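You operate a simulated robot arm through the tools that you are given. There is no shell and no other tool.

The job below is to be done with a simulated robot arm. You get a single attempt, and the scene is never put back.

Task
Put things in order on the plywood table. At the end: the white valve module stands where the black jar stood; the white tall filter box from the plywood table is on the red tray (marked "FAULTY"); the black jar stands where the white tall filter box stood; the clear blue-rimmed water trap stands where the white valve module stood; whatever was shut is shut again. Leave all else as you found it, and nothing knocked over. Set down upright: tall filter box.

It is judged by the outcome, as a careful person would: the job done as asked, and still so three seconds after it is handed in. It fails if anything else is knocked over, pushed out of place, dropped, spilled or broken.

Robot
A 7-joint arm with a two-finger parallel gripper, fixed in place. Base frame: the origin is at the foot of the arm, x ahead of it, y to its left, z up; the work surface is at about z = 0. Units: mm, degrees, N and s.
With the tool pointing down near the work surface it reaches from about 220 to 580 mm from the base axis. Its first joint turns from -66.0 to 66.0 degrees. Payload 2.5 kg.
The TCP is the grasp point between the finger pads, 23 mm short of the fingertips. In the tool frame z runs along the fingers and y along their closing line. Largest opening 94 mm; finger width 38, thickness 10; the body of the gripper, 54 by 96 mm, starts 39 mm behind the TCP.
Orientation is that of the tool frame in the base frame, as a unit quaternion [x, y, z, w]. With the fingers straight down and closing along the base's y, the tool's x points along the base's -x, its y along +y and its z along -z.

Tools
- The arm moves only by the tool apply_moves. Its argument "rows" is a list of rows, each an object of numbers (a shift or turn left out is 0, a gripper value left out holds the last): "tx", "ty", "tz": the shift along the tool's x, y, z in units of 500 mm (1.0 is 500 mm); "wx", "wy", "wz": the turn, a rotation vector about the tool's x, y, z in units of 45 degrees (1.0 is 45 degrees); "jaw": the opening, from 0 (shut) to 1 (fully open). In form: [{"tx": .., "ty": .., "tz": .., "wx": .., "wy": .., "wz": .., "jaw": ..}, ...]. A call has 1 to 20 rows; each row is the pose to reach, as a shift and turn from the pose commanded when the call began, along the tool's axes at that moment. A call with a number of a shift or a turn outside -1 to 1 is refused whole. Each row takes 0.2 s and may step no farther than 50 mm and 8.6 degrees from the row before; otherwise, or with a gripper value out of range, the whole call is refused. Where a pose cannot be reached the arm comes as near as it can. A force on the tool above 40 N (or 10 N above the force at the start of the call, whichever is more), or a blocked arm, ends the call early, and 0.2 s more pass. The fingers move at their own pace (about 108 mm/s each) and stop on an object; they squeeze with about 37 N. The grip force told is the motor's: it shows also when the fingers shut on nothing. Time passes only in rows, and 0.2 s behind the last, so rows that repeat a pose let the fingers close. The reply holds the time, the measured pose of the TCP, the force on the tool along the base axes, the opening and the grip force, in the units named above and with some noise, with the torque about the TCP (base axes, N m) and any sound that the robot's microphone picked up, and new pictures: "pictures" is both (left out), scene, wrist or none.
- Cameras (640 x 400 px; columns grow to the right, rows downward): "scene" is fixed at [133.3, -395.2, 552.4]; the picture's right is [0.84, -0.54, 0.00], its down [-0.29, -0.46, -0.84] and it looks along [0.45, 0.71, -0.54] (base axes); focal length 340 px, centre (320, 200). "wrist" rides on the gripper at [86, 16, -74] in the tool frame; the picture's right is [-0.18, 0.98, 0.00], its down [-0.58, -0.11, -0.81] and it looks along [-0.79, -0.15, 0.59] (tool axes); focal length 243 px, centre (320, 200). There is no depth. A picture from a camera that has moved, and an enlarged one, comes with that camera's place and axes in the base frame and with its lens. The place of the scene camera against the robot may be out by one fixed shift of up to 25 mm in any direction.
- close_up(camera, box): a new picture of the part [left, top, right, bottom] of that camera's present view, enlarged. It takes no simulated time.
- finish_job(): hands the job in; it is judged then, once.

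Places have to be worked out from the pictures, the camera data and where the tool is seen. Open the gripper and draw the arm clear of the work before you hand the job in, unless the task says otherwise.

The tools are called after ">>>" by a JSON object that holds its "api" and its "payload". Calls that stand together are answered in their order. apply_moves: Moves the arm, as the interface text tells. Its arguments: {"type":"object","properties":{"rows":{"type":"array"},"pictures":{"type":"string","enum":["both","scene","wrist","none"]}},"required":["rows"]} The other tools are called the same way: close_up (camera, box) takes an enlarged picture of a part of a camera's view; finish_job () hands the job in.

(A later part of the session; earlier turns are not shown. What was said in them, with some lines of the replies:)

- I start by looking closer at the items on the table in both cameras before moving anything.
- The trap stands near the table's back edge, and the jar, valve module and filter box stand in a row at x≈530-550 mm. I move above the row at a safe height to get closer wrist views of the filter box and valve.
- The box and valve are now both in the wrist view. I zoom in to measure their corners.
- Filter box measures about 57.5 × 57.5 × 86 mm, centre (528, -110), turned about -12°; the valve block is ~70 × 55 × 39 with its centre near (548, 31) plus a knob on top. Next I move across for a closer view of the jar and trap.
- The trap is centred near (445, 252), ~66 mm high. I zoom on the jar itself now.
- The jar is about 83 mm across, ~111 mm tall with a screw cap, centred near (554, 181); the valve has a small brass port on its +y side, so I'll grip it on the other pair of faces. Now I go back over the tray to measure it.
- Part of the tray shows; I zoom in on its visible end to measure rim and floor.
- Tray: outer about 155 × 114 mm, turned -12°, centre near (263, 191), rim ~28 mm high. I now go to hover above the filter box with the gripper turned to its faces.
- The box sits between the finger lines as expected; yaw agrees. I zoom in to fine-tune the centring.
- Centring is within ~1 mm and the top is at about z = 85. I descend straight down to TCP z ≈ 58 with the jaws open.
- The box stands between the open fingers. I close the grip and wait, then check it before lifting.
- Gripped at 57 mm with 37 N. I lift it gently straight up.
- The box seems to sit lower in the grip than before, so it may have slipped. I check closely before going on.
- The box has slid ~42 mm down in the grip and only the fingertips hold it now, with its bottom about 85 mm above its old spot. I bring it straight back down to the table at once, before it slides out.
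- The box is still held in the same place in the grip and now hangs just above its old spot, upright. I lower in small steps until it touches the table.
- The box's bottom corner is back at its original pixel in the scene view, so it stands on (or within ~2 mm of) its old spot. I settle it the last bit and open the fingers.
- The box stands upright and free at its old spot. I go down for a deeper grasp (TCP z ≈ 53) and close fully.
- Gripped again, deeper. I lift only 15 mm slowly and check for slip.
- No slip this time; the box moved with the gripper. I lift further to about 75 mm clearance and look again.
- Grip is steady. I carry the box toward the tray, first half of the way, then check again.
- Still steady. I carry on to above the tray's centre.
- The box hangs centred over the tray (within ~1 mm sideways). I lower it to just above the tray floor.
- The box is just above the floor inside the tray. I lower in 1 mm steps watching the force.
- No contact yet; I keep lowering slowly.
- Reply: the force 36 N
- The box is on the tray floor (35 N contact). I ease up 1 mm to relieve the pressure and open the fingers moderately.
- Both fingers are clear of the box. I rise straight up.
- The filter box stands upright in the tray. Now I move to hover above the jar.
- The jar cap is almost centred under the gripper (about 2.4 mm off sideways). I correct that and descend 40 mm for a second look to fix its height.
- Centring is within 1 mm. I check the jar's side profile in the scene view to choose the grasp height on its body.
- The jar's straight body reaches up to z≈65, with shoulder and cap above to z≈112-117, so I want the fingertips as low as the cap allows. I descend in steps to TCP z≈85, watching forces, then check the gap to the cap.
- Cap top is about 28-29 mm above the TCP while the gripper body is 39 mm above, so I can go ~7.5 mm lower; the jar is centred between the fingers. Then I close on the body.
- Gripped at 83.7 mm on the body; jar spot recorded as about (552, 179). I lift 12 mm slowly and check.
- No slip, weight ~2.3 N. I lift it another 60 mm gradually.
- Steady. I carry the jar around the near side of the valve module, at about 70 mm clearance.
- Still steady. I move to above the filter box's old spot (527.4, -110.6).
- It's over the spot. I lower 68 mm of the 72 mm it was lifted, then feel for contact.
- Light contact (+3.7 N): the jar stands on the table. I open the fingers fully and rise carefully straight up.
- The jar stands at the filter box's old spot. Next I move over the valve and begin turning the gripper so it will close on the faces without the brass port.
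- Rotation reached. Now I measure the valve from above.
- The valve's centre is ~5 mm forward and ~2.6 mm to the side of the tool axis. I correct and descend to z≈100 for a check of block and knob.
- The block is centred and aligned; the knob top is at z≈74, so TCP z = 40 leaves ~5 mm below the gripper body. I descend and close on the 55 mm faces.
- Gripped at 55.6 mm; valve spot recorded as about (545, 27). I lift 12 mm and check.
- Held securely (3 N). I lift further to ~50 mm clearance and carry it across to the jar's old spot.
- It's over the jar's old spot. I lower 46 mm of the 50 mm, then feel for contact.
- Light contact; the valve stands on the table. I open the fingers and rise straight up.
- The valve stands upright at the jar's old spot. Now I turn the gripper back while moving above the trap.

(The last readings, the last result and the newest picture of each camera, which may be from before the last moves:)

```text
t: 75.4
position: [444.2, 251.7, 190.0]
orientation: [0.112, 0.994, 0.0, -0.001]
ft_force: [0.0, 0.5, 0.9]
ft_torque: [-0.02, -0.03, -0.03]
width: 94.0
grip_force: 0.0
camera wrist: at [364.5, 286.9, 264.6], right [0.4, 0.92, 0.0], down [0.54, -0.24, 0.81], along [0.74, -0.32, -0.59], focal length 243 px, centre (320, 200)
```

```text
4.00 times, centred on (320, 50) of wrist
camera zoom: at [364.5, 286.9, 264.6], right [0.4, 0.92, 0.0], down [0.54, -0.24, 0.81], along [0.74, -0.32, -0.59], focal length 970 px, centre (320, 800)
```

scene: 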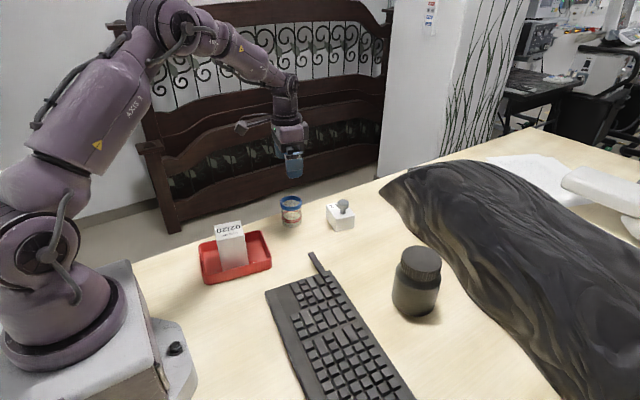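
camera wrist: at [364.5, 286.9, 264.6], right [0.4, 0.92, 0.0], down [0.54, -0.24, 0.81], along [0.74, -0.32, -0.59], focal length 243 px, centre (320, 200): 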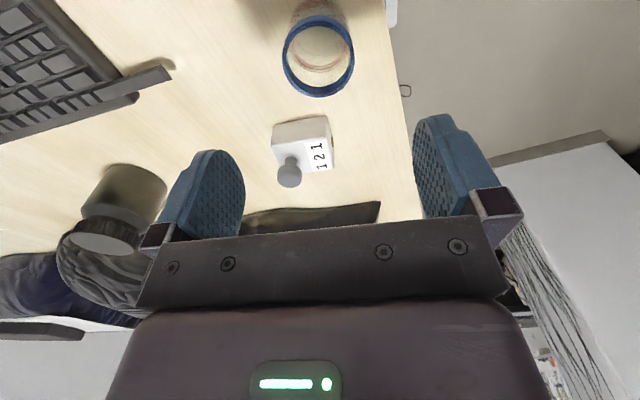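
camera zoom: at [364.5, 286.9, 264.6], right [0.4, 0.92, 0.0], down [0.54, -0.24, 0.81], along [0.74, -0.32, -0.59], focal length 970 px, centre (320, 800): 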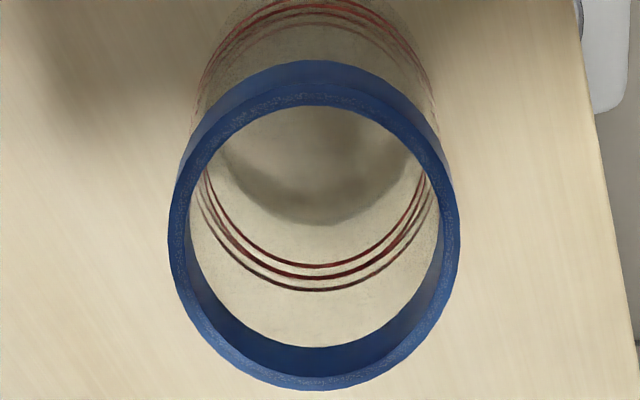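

The trap's rim is ~57 mm wide, about 3 mm forward of the tool axis. I correct and descend to z≈110 for another look at its height.

>>> {"api": "apply_moves", "payload": {"rows": [{"tx": -0.0054, "ty": -0.003, "tz": 0.04}, {"tx": -0.0054, "ty": -0.003, "tz": 0.08}, {"tx": -0.0054, "ty": -0.003, "tz": 0.12}, {"tx": -0.0054, "ty": -0.003, "tz": 0.15}, {"tx": -0.0054, "ty": -0.003, "tz": 0.16}, {"tx": -0.0054, "ty": -0.003, "tz": 0.16}], "pictures": "wrist"}}

>>> {"api": "close_up", "payload": {"camera": "wrist", "box": [220, 0, 420, 125]}}

>>> {"api": "close_up", "payload": {"camera": "scene", "box": [256, 150, 352, 240]}}

```text
t: 76.8
position: [446.4, 248.7, 109.7]
orientation: [0.113, 0.994, 0.0, 0.0]
ft_force: [-0.6, 0.3, -1.1]
ft_torque: [-0.01, 0.01, 0.02]
width: 94.1
grip_force: 0.0
camera wrist: at [366.7, 285.0, 183.9], right [0.4, 0.92, 0.0], down [0.54, -0.24, 0.81], along [0.74, -0.32, -0.59], focal length 243 px, centre (320, 200)
```

wrist: 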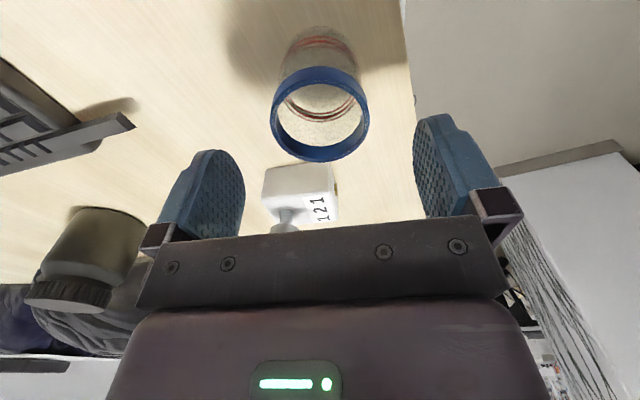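

```text
3.20 times, centred on (320, 62) of wrist
camera zoom: at [366.7, 285.0, 183.9], right [0.4, 0.92, 0.0], down [0.54, -0.24, 0.81], along [0.74, -0.32, -0.59], focal length 776 px, centre (320, 640)
```

zoom: 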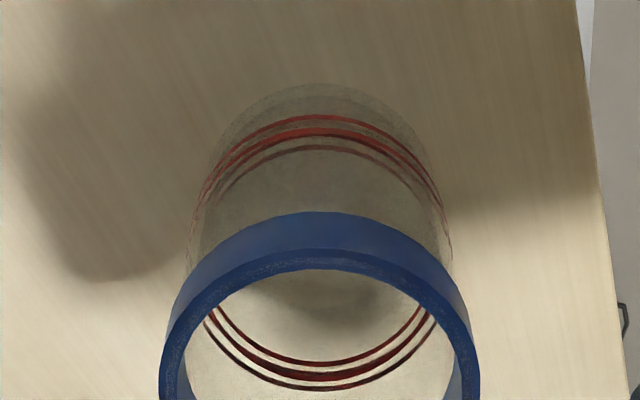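

```text
4.44 times, centred on (304, 195) of scene
camera zoom: at [133.3, -395.2, 552.4], right [0.84, -0.54, 0.0], down [-0.29, -0.46, -0.84], along [0.45, 0.71, -0.54], focal length 1511 px, centre (391, 222)
```

zoom: 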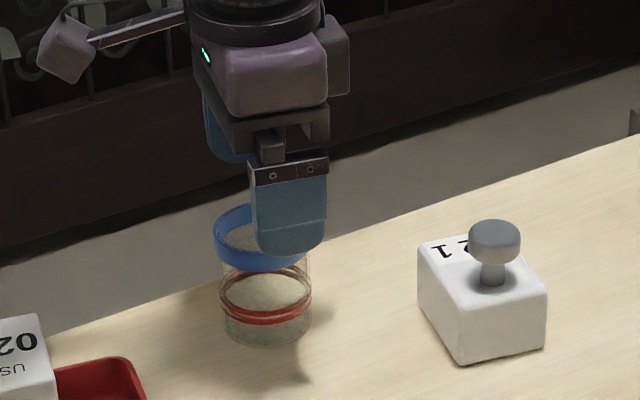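

The trap's rim top is at about z = 70 and it is centred under the tool. I descend to TCP z≈54 so the pads meet the blue rim and upper body, and close.

>>> {"api": "apply_moves", "payload": {"rows": [{"tz": 0.03}, {"tz": 0.055}, {"tz": 0.08}, {"tz": 0.1}, {"tz": 0.111}, {"tz": 0.111}], "pictures": "wrist"}}

>>> {"api": "close_up", "payload": {"camera": "scene", "box": [256, 150, 352, 240]}}

```text
t: 78.2
position: [447.0, 249.4, 54.6]
orientation: [0.114, 0.993, -0.001, 0.001]
ft_force: [-0.7, -0.1, -0.3]
ft_torque: [0.01, -0.03, -0.03]
width: 93.6
grip_force: 0.0
camera wrist: at [366.5, 285.2, 129.1], right [0.4, 0.92, 0.0], down [0.54, -0.24, 0.81], along [0.74, -0.32, -0.59], focal length 243 px, centre (320, 200)
```

wrist: 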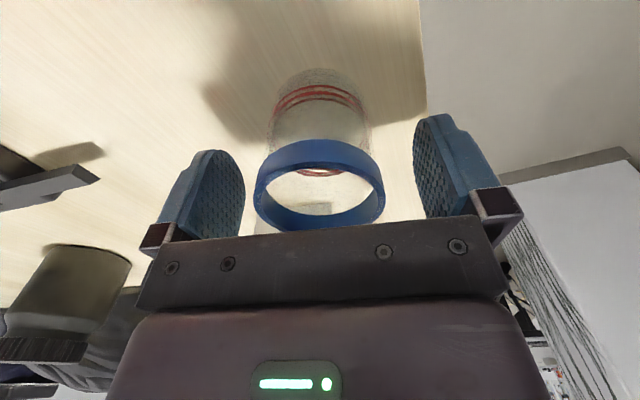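

```text
4.44 times, centred on (304, 195) of scene
camera zoom: at [133.3, -395.2, 552.4], right [0.84, -0.54, 0.0], down [-0.29, -0.46, -0.84], along [0.45, 0.71, -0.54], focal length 1511 px, centre (391, 222)
```

zoom: 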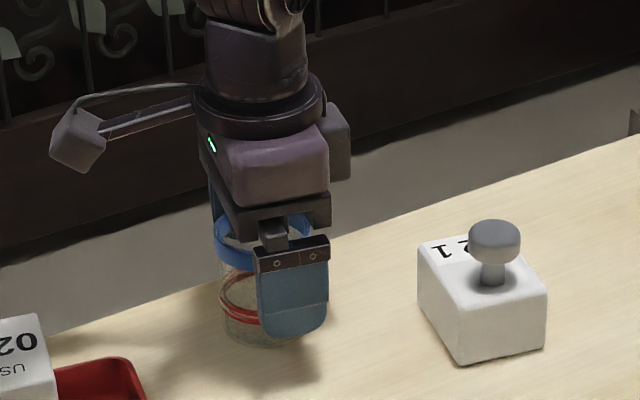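

The rim and upper body are between the pads. I close gently.

>>> {"api": "apply_moves", "payload": {"rows": [{"jaw": 0.8}, {"jaw": 0.65}, {"jaw": 0.55}, {"jaw": 0.5}, {"jaw": 0.5}], "pictures": "wrist"}}

```text
t: 79.4
position: [447.4, 249.5, 55.4]
orientation: [0.113, 0.994, -0.001, 0.0]
ft_force: [0.4, -0.2, 0.1]
ft_torque: [0.0, -0.01, -0.04]
width: 51.5
grip_force: 37.5
camera wrist: at [366.5, 285.2, 129.3], right [0.4, 0.92, 0.0], down [0.54, -0.24, 0.81], along [0.74, -0.32, -0.59], focal length 243 px, centre (320, 200)
```

wrist: 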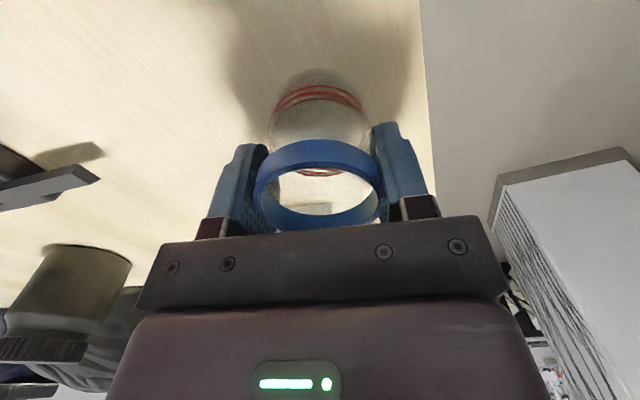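

Closed at 51.5 mm with 37 N. I lift 12 mm and check that it's held.

>>> {"api": "apply_moves", "payload": {"rows": [{"tz": -0.004}, {"tz": -0.008}, {"tz": -0.012}, {"tz": -0.018}, {"tz": -0.024}, {"tz": -0.024}], "pictures": "wrist"}}

>>> {"api": "close_up", "payload": {"camera": "scene", "box": [256, 150, 352, 240]}}

>>> {"api": "close_up", "payload": {"camera": "wrist", "box": [200, 50, 440, 250]}}

```text
t: 80.8
position: [448.3, 249.0, 66.8]
orientation: [0.113, 0.994, 0.0, 0.0]
ft_force: [0.8, 0.1, -0.2]
ft_torque: [-0.03, -0.01, -0.03]
width: 51.6
grip_force: 37.1
camera wrist: at [367.0, 285.2, 141.4], right [0.4, 0.92, 0.0], down [0.54, -0.24, 0.81], along [0.74, -0.32, -0.59], focal length 243 px, centre (320, 200)
```

wrist: 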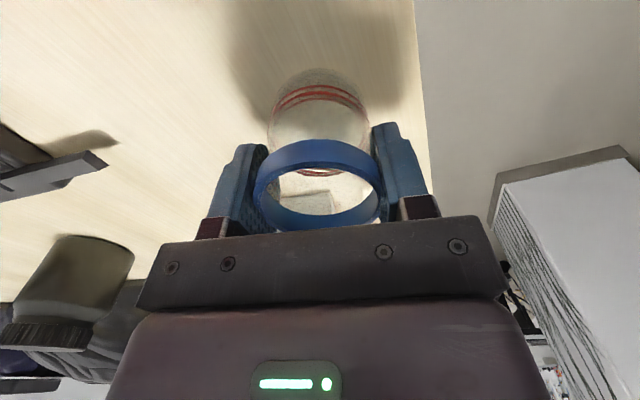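

```text
4.44 times, centred on (304, 195) of scene
camera zoom: at [133.3, -395.2, 552.4], right [0.84, -0.54, 0.0], down [-0.29, -0.46, -0.84], along [0.45, 0.71, -0.54], focal length 1511 px, centre (391, 222)
```

zoom: 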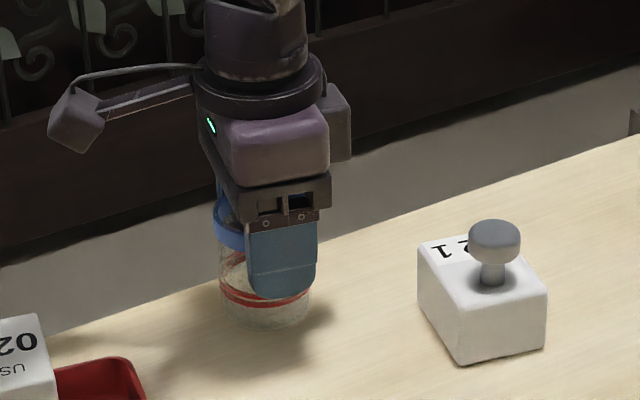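

```text
2.00 times, centred on (320, 150) of wrist
camera zoom: at [367.0, 285.2, 141.4], right [0.4, 0.92, 0.0], down [0.54, -0.24, 0.81], along [0.74, -0.32, -0.59], focal length 485 px, centre (320, 300)
```

zoom: 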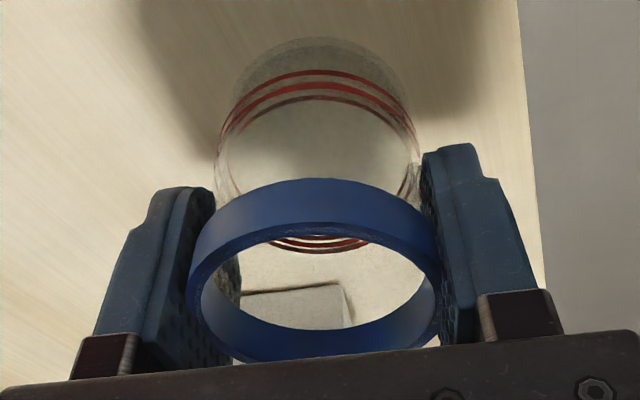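

The trap is held and level. I lift another 50 mm and carry it along the near side, clear of the valve, to y≈80.

>>> {"api": "apply_moves", "payload": {"rows": [{"tz": -0.015}, {"tz": -0.04}, {"tz": -0.07}, {"tz": -0.09}, {"tz": -0.1}, {"tz": -0.1}], "pictures": "wrist"}}

>>> {"api": "apply_moves", "payload": {"rows": [{"tx": -0.005, "ty": -0.0267}, {"tx": -0.0142, "ty": -0.0758}, {"tx": -0.0234, "ty": -0.1249}, {"tx": -0.0326, "ty": -0.174}, {"tx": -0.0418, "ty": -0.223}, {"tx": -0.051, "ty": -0.272}, {"tx": -0.0585, "ty": -0.312}, {"tx": -0.0625, "ty": -0.3335}, {"tx": -0.0625, "ty": -0.3335}], "pictures": "both"}}

```text
t: 82.2
position: [446.7, 249.5, 117.1]
orientation: [0.113, 0.994, 0.0, 0.001]
ft_force: [0.9, 0.6, -0.9]
ft_torque: [0.02, -0.02, -0.02]
width: 51.2
grip_force: 37.4
camera wrist: at [367.2, 285.0, 191.7], right [0.4, 0.92, 0.0], down [0.54, -0.24, 0.81], along [0.74, -0.32, -0.59], focal length 243 px, centre (320, 200)
```

wrist: 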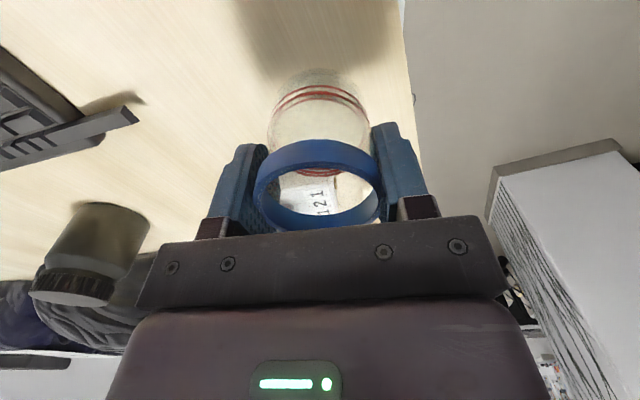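

```text
t: 84.2
position: [439.1, 79.9, 116.3]
orientation: [0.113, 0.994, 0.0, 0.0]
ft_force: [0.4, 0.0, -0.8]
ft_torque: [-0.01, -0.01, 0.01]
width: 51.3
grip_force: 37.1
camera wrist: at [359.7, 115.7, 190.6], right [0.4, 0.92, 0.0], down [0.54, -0.24, 0.81], along [0.74, -0.32, -0.59], focal length 243 px, centre (320, 200)
```

scene: 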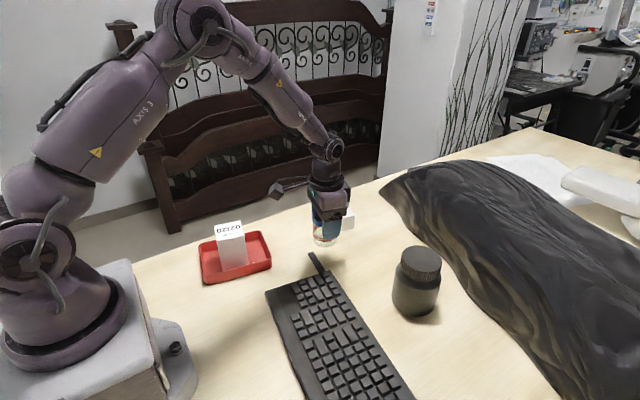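
wrist: 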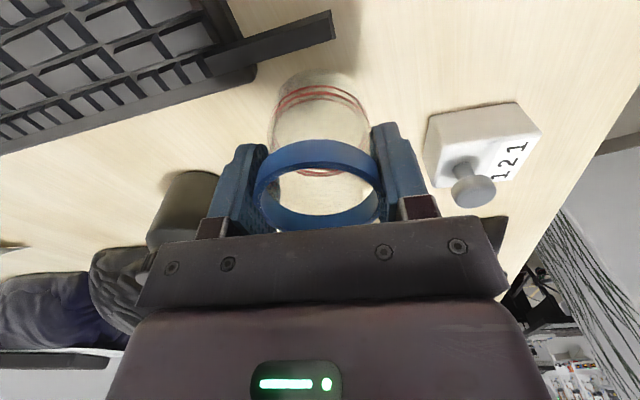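

Steady. I carry on to above the valve's old spot.

>>> {"api": "apply_moves", "payload": {"rows": [{"tx": -0.02, "ty": -0.005}, {"tx": -0.06, "ty": -0.0151}, {"tx": -0.105, "ty": -0.0264}, {"tx": -0.15, "ty": -0.0376}, {"tx": -0.19, "ty": -0.0477}, {"tx": -0.215, "ty": -0.054}, {"tx": -0.2259, "ty": -0.0567}, {"tx": -0.2259, "ty": -0.0567}], "pictures": "both"}}

```text
t: 86.0
position: [544.1, 26.6, 116.3]
orientation: [0.113, 0.994, 0.0, -0.001]
ft_force: [-1.0, -0.3, -0.7]
ft_torque: [0.03, 0.0, 0.02]
width: 51.1
grip_force: 37.4
camera wrist: at [463.2, 62.1, 191.5], right [0.4, 0.92, 0.0], down [0.54, -0.24, 0.81], along [0.74, -0.32, -0.59], focal length 243 px, centre (320, 200)
```

scene: 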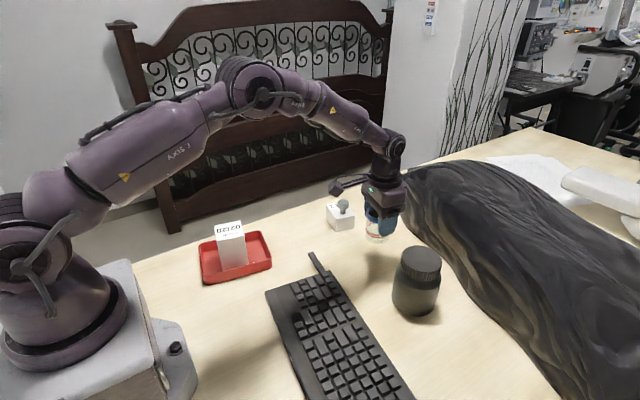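
wrist: 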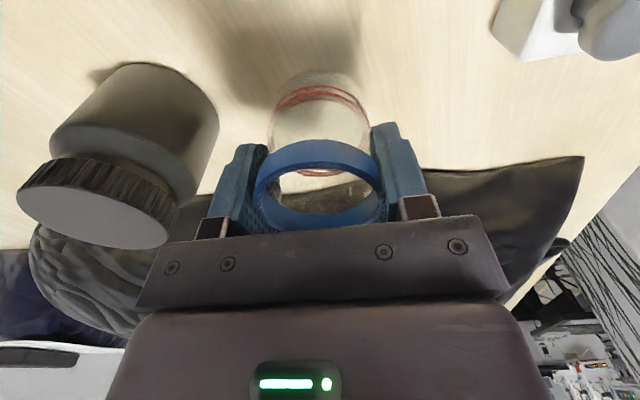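

It's over the spot. I lower 58 mm of the 62 mm it was lifted, then feel for contact in half-millimetre steps.

>>> {"api": "apply_moves", "payload": {"rows": [{"tz": 0.02}, {"tz": 0.045}, {"tz": 0.07}, {"tz": 0.095}, {"tz": 0.11}, {"tz": 0.117}, {"tz": 0.117}], "pictures": "scene"}}

>>> {"api": "apply_moves", "payload": {"rows": [{"tz": 0.001}, {"tz": 0.002}, {"tz": 0.003}, {"tz": 0.004}], "pictures": "none"}}

```text
t: 87.6
position: [544.6, 26.4, 57.2]
orientation: [0.114, 0.994, 0.0, 0.001]
ft_force: [-0.1, -0.2, 1.0]
ft_torque: [-0.01, 0.0, 0.02]
width: 51.1
grip_force: 37.4
```

scene: 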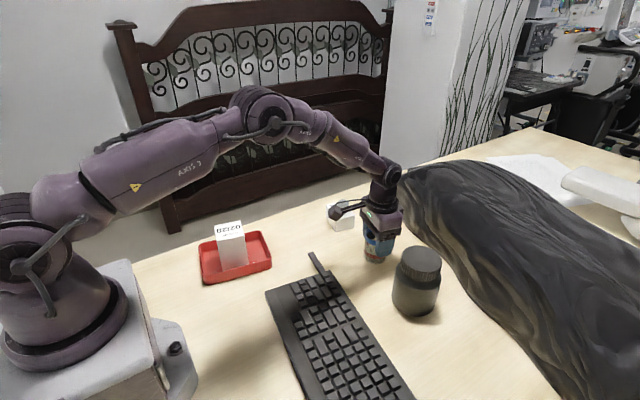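

```text
t: 88.6
position: [544.0, 27.0, 54.9]
orientation: [0.113, 0.994, 0.0, -0.001]
ft_force: [-0.4, 0.5, -0.6]
ft_torque: [-0.02, 0.01, -0.02]
width: 50.7
grip_force: 36.8
```

>>> {"api": "apply_moves", "payload": {"rows": [{"tz": 0.001}, {"tz": 0.002}], "pictures": "wrist"}}

```text
t: 89.2
position: [545.1, 26.4, 54.4]
orientation: [0.113, 0.994, 0.0, 0.001]
ft_force: [0.2, 0.1, -0.4]
ft_torque: [0.03, 0.0, -0.04]
width: 51.0
grip_force: 36.7
camera wrist: at [463.3, 62.4, 129.6], right [0.4, 0.92, 0.0], down [0.54, -0.24, 0.81], along [0.74, -0.32, -0.59], focal length 243 px, centre (320, 200)
```

wrist: 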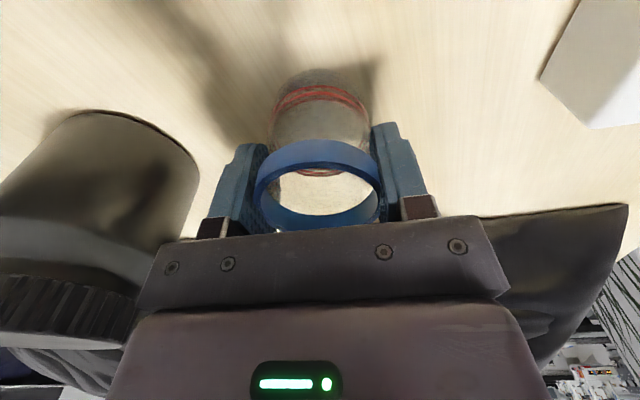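

>>> {"api": "apply_moves", "payload": {"rows": [{"tz": 0.0005}, {"tz": 0.001}], "pictures": "none"}}

```text
t: 89.8
position: [543.6, 27.6, 54.3]
orientation: [0.113, 0.994, 0.001, 0.0]
ft_force: [-0.7, 0.2, 2.5]
ft_torque: [0.01, 0.06, -0.03]
width: 50.8
grip_force: 37.5
```

Light contact; the trap stands on the table. I open the fingers.

>>> {"api": "apply_moves", "payload": {"rows": [{"jaw": 0.62}, {"jaw": 0.75}, {"jaw": 0.9}, {"jaw": 0.95}], "pictures": "wrist"}}

```text
t: 90.8
position: [543.6, 26.4, 53.6]
orientation: [0.113, 0.994, 0.0, 0.0]
ft_force: [-0.1, -0.3, 0.1]
ft_torque: [-0.01, -0.05, 0.01]
width: 89.3
grip_force: 0.1
camera wrist: at [463.5, 62.4, 129.0], right [0.4, 0.92, 0.0], down [0.54, -0.24, 0.81], along [0.74, -0.32, -0.59], focal length 243 px, centre (320, 200)
```

wrist: 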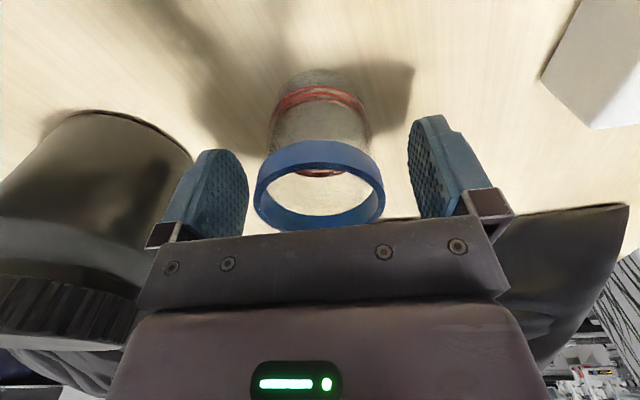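

The trap stands free. I rise straight up and look.

>>> {"api": "apply_moves", "payload": {"rows": [{"tz": -0.02}, {"tz": -0.06}, {"tz": -0.11}, {"tz": -0.17}, {"tz": -0.23}, {"tz": -0.29}, {"tz": -0.35}, {"tz": -0.4}, {"tz": -0.4}], "pictures": "both"}}

>>> {"api": "close_up", "payload": {"camera": "scene", "box": [180, 180, 460, 335]}}

```text
t: 92.8
position: [543.9, 24.7, 254.7]
orientation: [0.113, 0.994, 0.0, -0.001]
ft_force: [0.8, -0.4, 0.4]
ft_torque: [-0.01, -0.02, 0.0]
width: 89.0
grip_force: 0.1
camera wrist: at [463.8, 61.4, 329.1], right [0.4, 0.92, 0.0], down [0.54, -0.24, 0.81], along [0.74, -0.32, -0.59], focal length 243 px, centre (320, 200)
```

scene: 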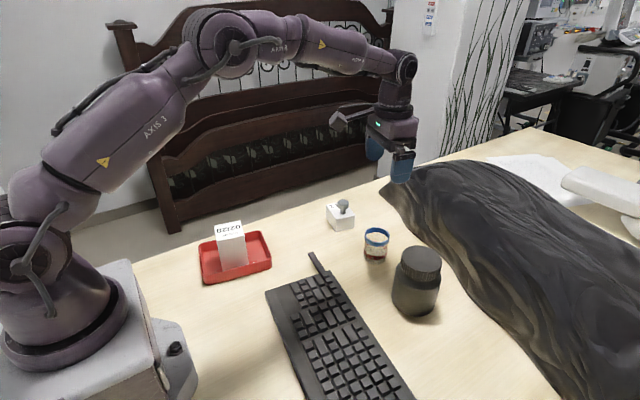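
wrist: 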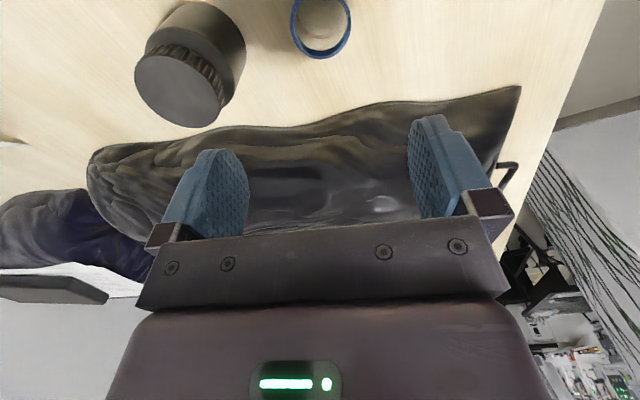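

```text
2.29 times, centred on (320, 258) of scene
camera zoom: at [133.3, -395.2, 552.4], right [0.84, -0.54, 0.0], down [-0.29, -0.46, -0.84], along [0.45, 0.71, -0.54], focal length 777 px, centre (320, 69)
```

zoom: 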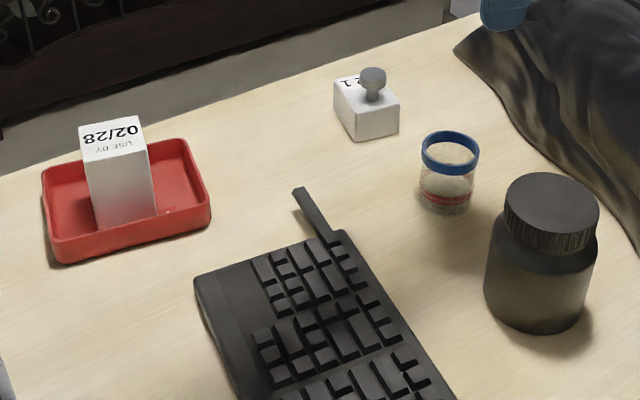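

All four items stand upright in their targets, and the tray and keyboard are unmoved. I draw the arm back to its starting pose with the gripper open.

>>> {"api": "apply_moves", "payload": {"rows": [{"tx": 0.037, "ty": 0.0305, "tz": -0.01, "wz": -0.029, "jaw": 1}, {"tx": 0.083, "ty": 0.0686, "tz": -0.02, "wz": -0.065}, {"tx": 0.13, "ty": 0.107, "tz": -0.03, "wz": -0.1}, {"tx": 0.18, "ty": 0.148, "tz": -0.04, "wz": -0.14}, {"tx": 0.23, "ty": 0.1894, "tz": -0.05, "wz": -0.18}, {"tx": 0.28, "ty": 0.2306, "tz": -0.06, "wz": -0.22}, {"tx": 0.33, "ty": 0.2718, "tz": -0.065, "wz": -0.26}, {"tx": 0.37, "ty": 0.3047, "tz": -0.07, "wz": -0.288}, {"tx": 0.37, "ty": 0.3047, "tz": -0.07, "wz": -0.288}], "pictures": "both"}}

>>> {"api": "close_up", "payload": {"camera": "scene", "box": [180, 180, 460, 335]}}

>>> {"api": "close_up", "payload": {"camera": "wrist", "box": [80, 0, 420, 200]}}

```text
t: 94.8
position: [397.5, 216.4, 289.0]
orientation: [0.001, 1.0, 0.001, 0.0]
ft_force: [0.2, -0.6, 0.1]
ft_torque: [-0.01, 0.02, 0.0]
width: 93.8
grip_force: 0.0
camera wrist: at [311.5, 233.7, 363.9], right [0.18, 0.98, 0.0], down [0.58, -0.11, 0.81], along [0.79, -0.15, -0.59], focal length 243 px, centre (320, 200)
```

scene: 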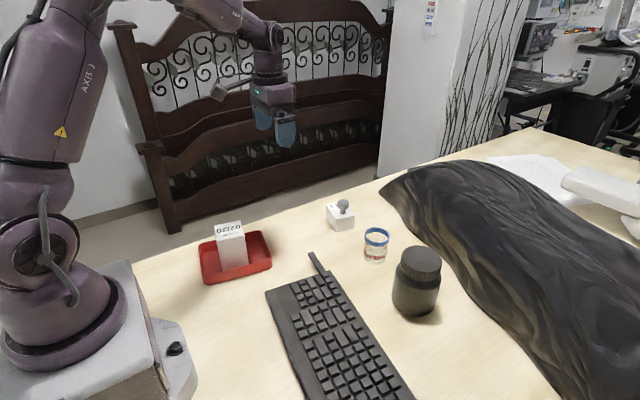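
wrist: 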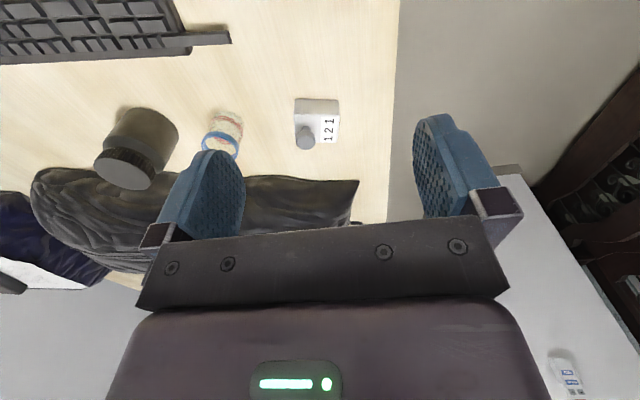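

```text
2.29 times, centred on (320, 258) of scene
camera zoom: at [133.3, -395.2, 552.4], right [0.84, -0.54, 0.0], down [-0.29, -0.46, -0.84], along [0.45, 0.71, -0.54], focal length 777 px, centre (320, 69)
```

zoom: 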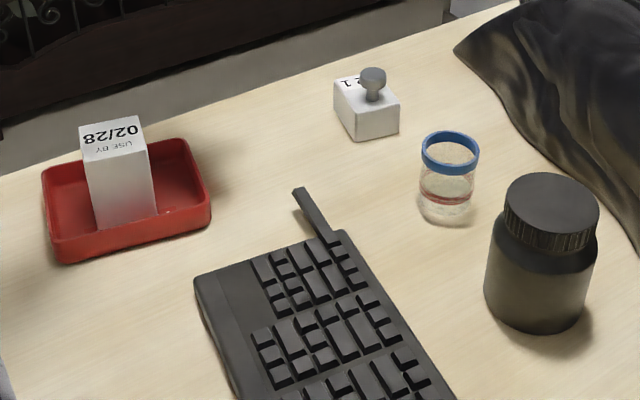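

```text
1.88 times, centred on (250, 100) of wrist
camera zoom: at [311.5, 233.7, 363.9], right [0.18, 0.98, 0.0], down [0.58, -0.11, 0.81], along [0.79, -0.15, -0.59], focal length 457 px, centre (452, 388)
```

zoom: 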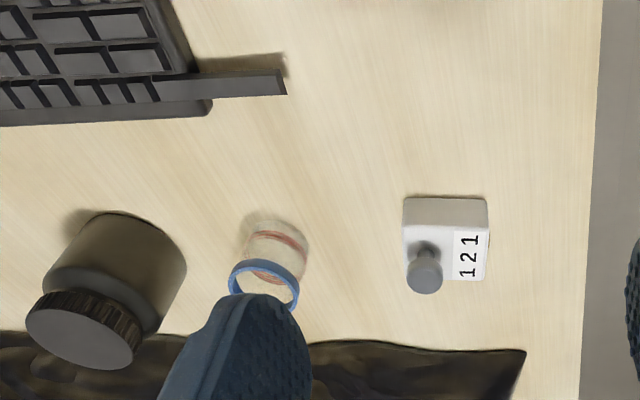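

The final pictures show the valve at the jar's old spot, the filter box upright in the FAULTY tray, the capped jar at the box's old spot and the trap at the valve's old spot. The gripper is open and clear of the work, so I hand the job in.

>>> {"api": "finish_job", "payload": {}}

```text
The job is handed in.
```

The job is handed in, and the final pictures show everything where you asked:

- **Filter box:** standing upright on the red "FAULTY" tray.
- **Black jar:** standing where the filter box stood, with its cap still on.
- **White valve module:** standing where the black jar stood.
- **Water trap:** standing where the valve module stood.

The filter box slid about 42 mm down in the grip on the first lift. I put it back on its old spot, gripped it lower, and the second lift held without slipping. Setting it down in the tray pressed with about 35 N before I eased off.

By the camera measurements, the jar, valve and trap are within a few millimetres of their target spots. The tray and keyboard have not moved, and nothing was knocked over or dropped. The only thing that looked shut was the capped jar. The arm is back at its starting pose with the gripper open.
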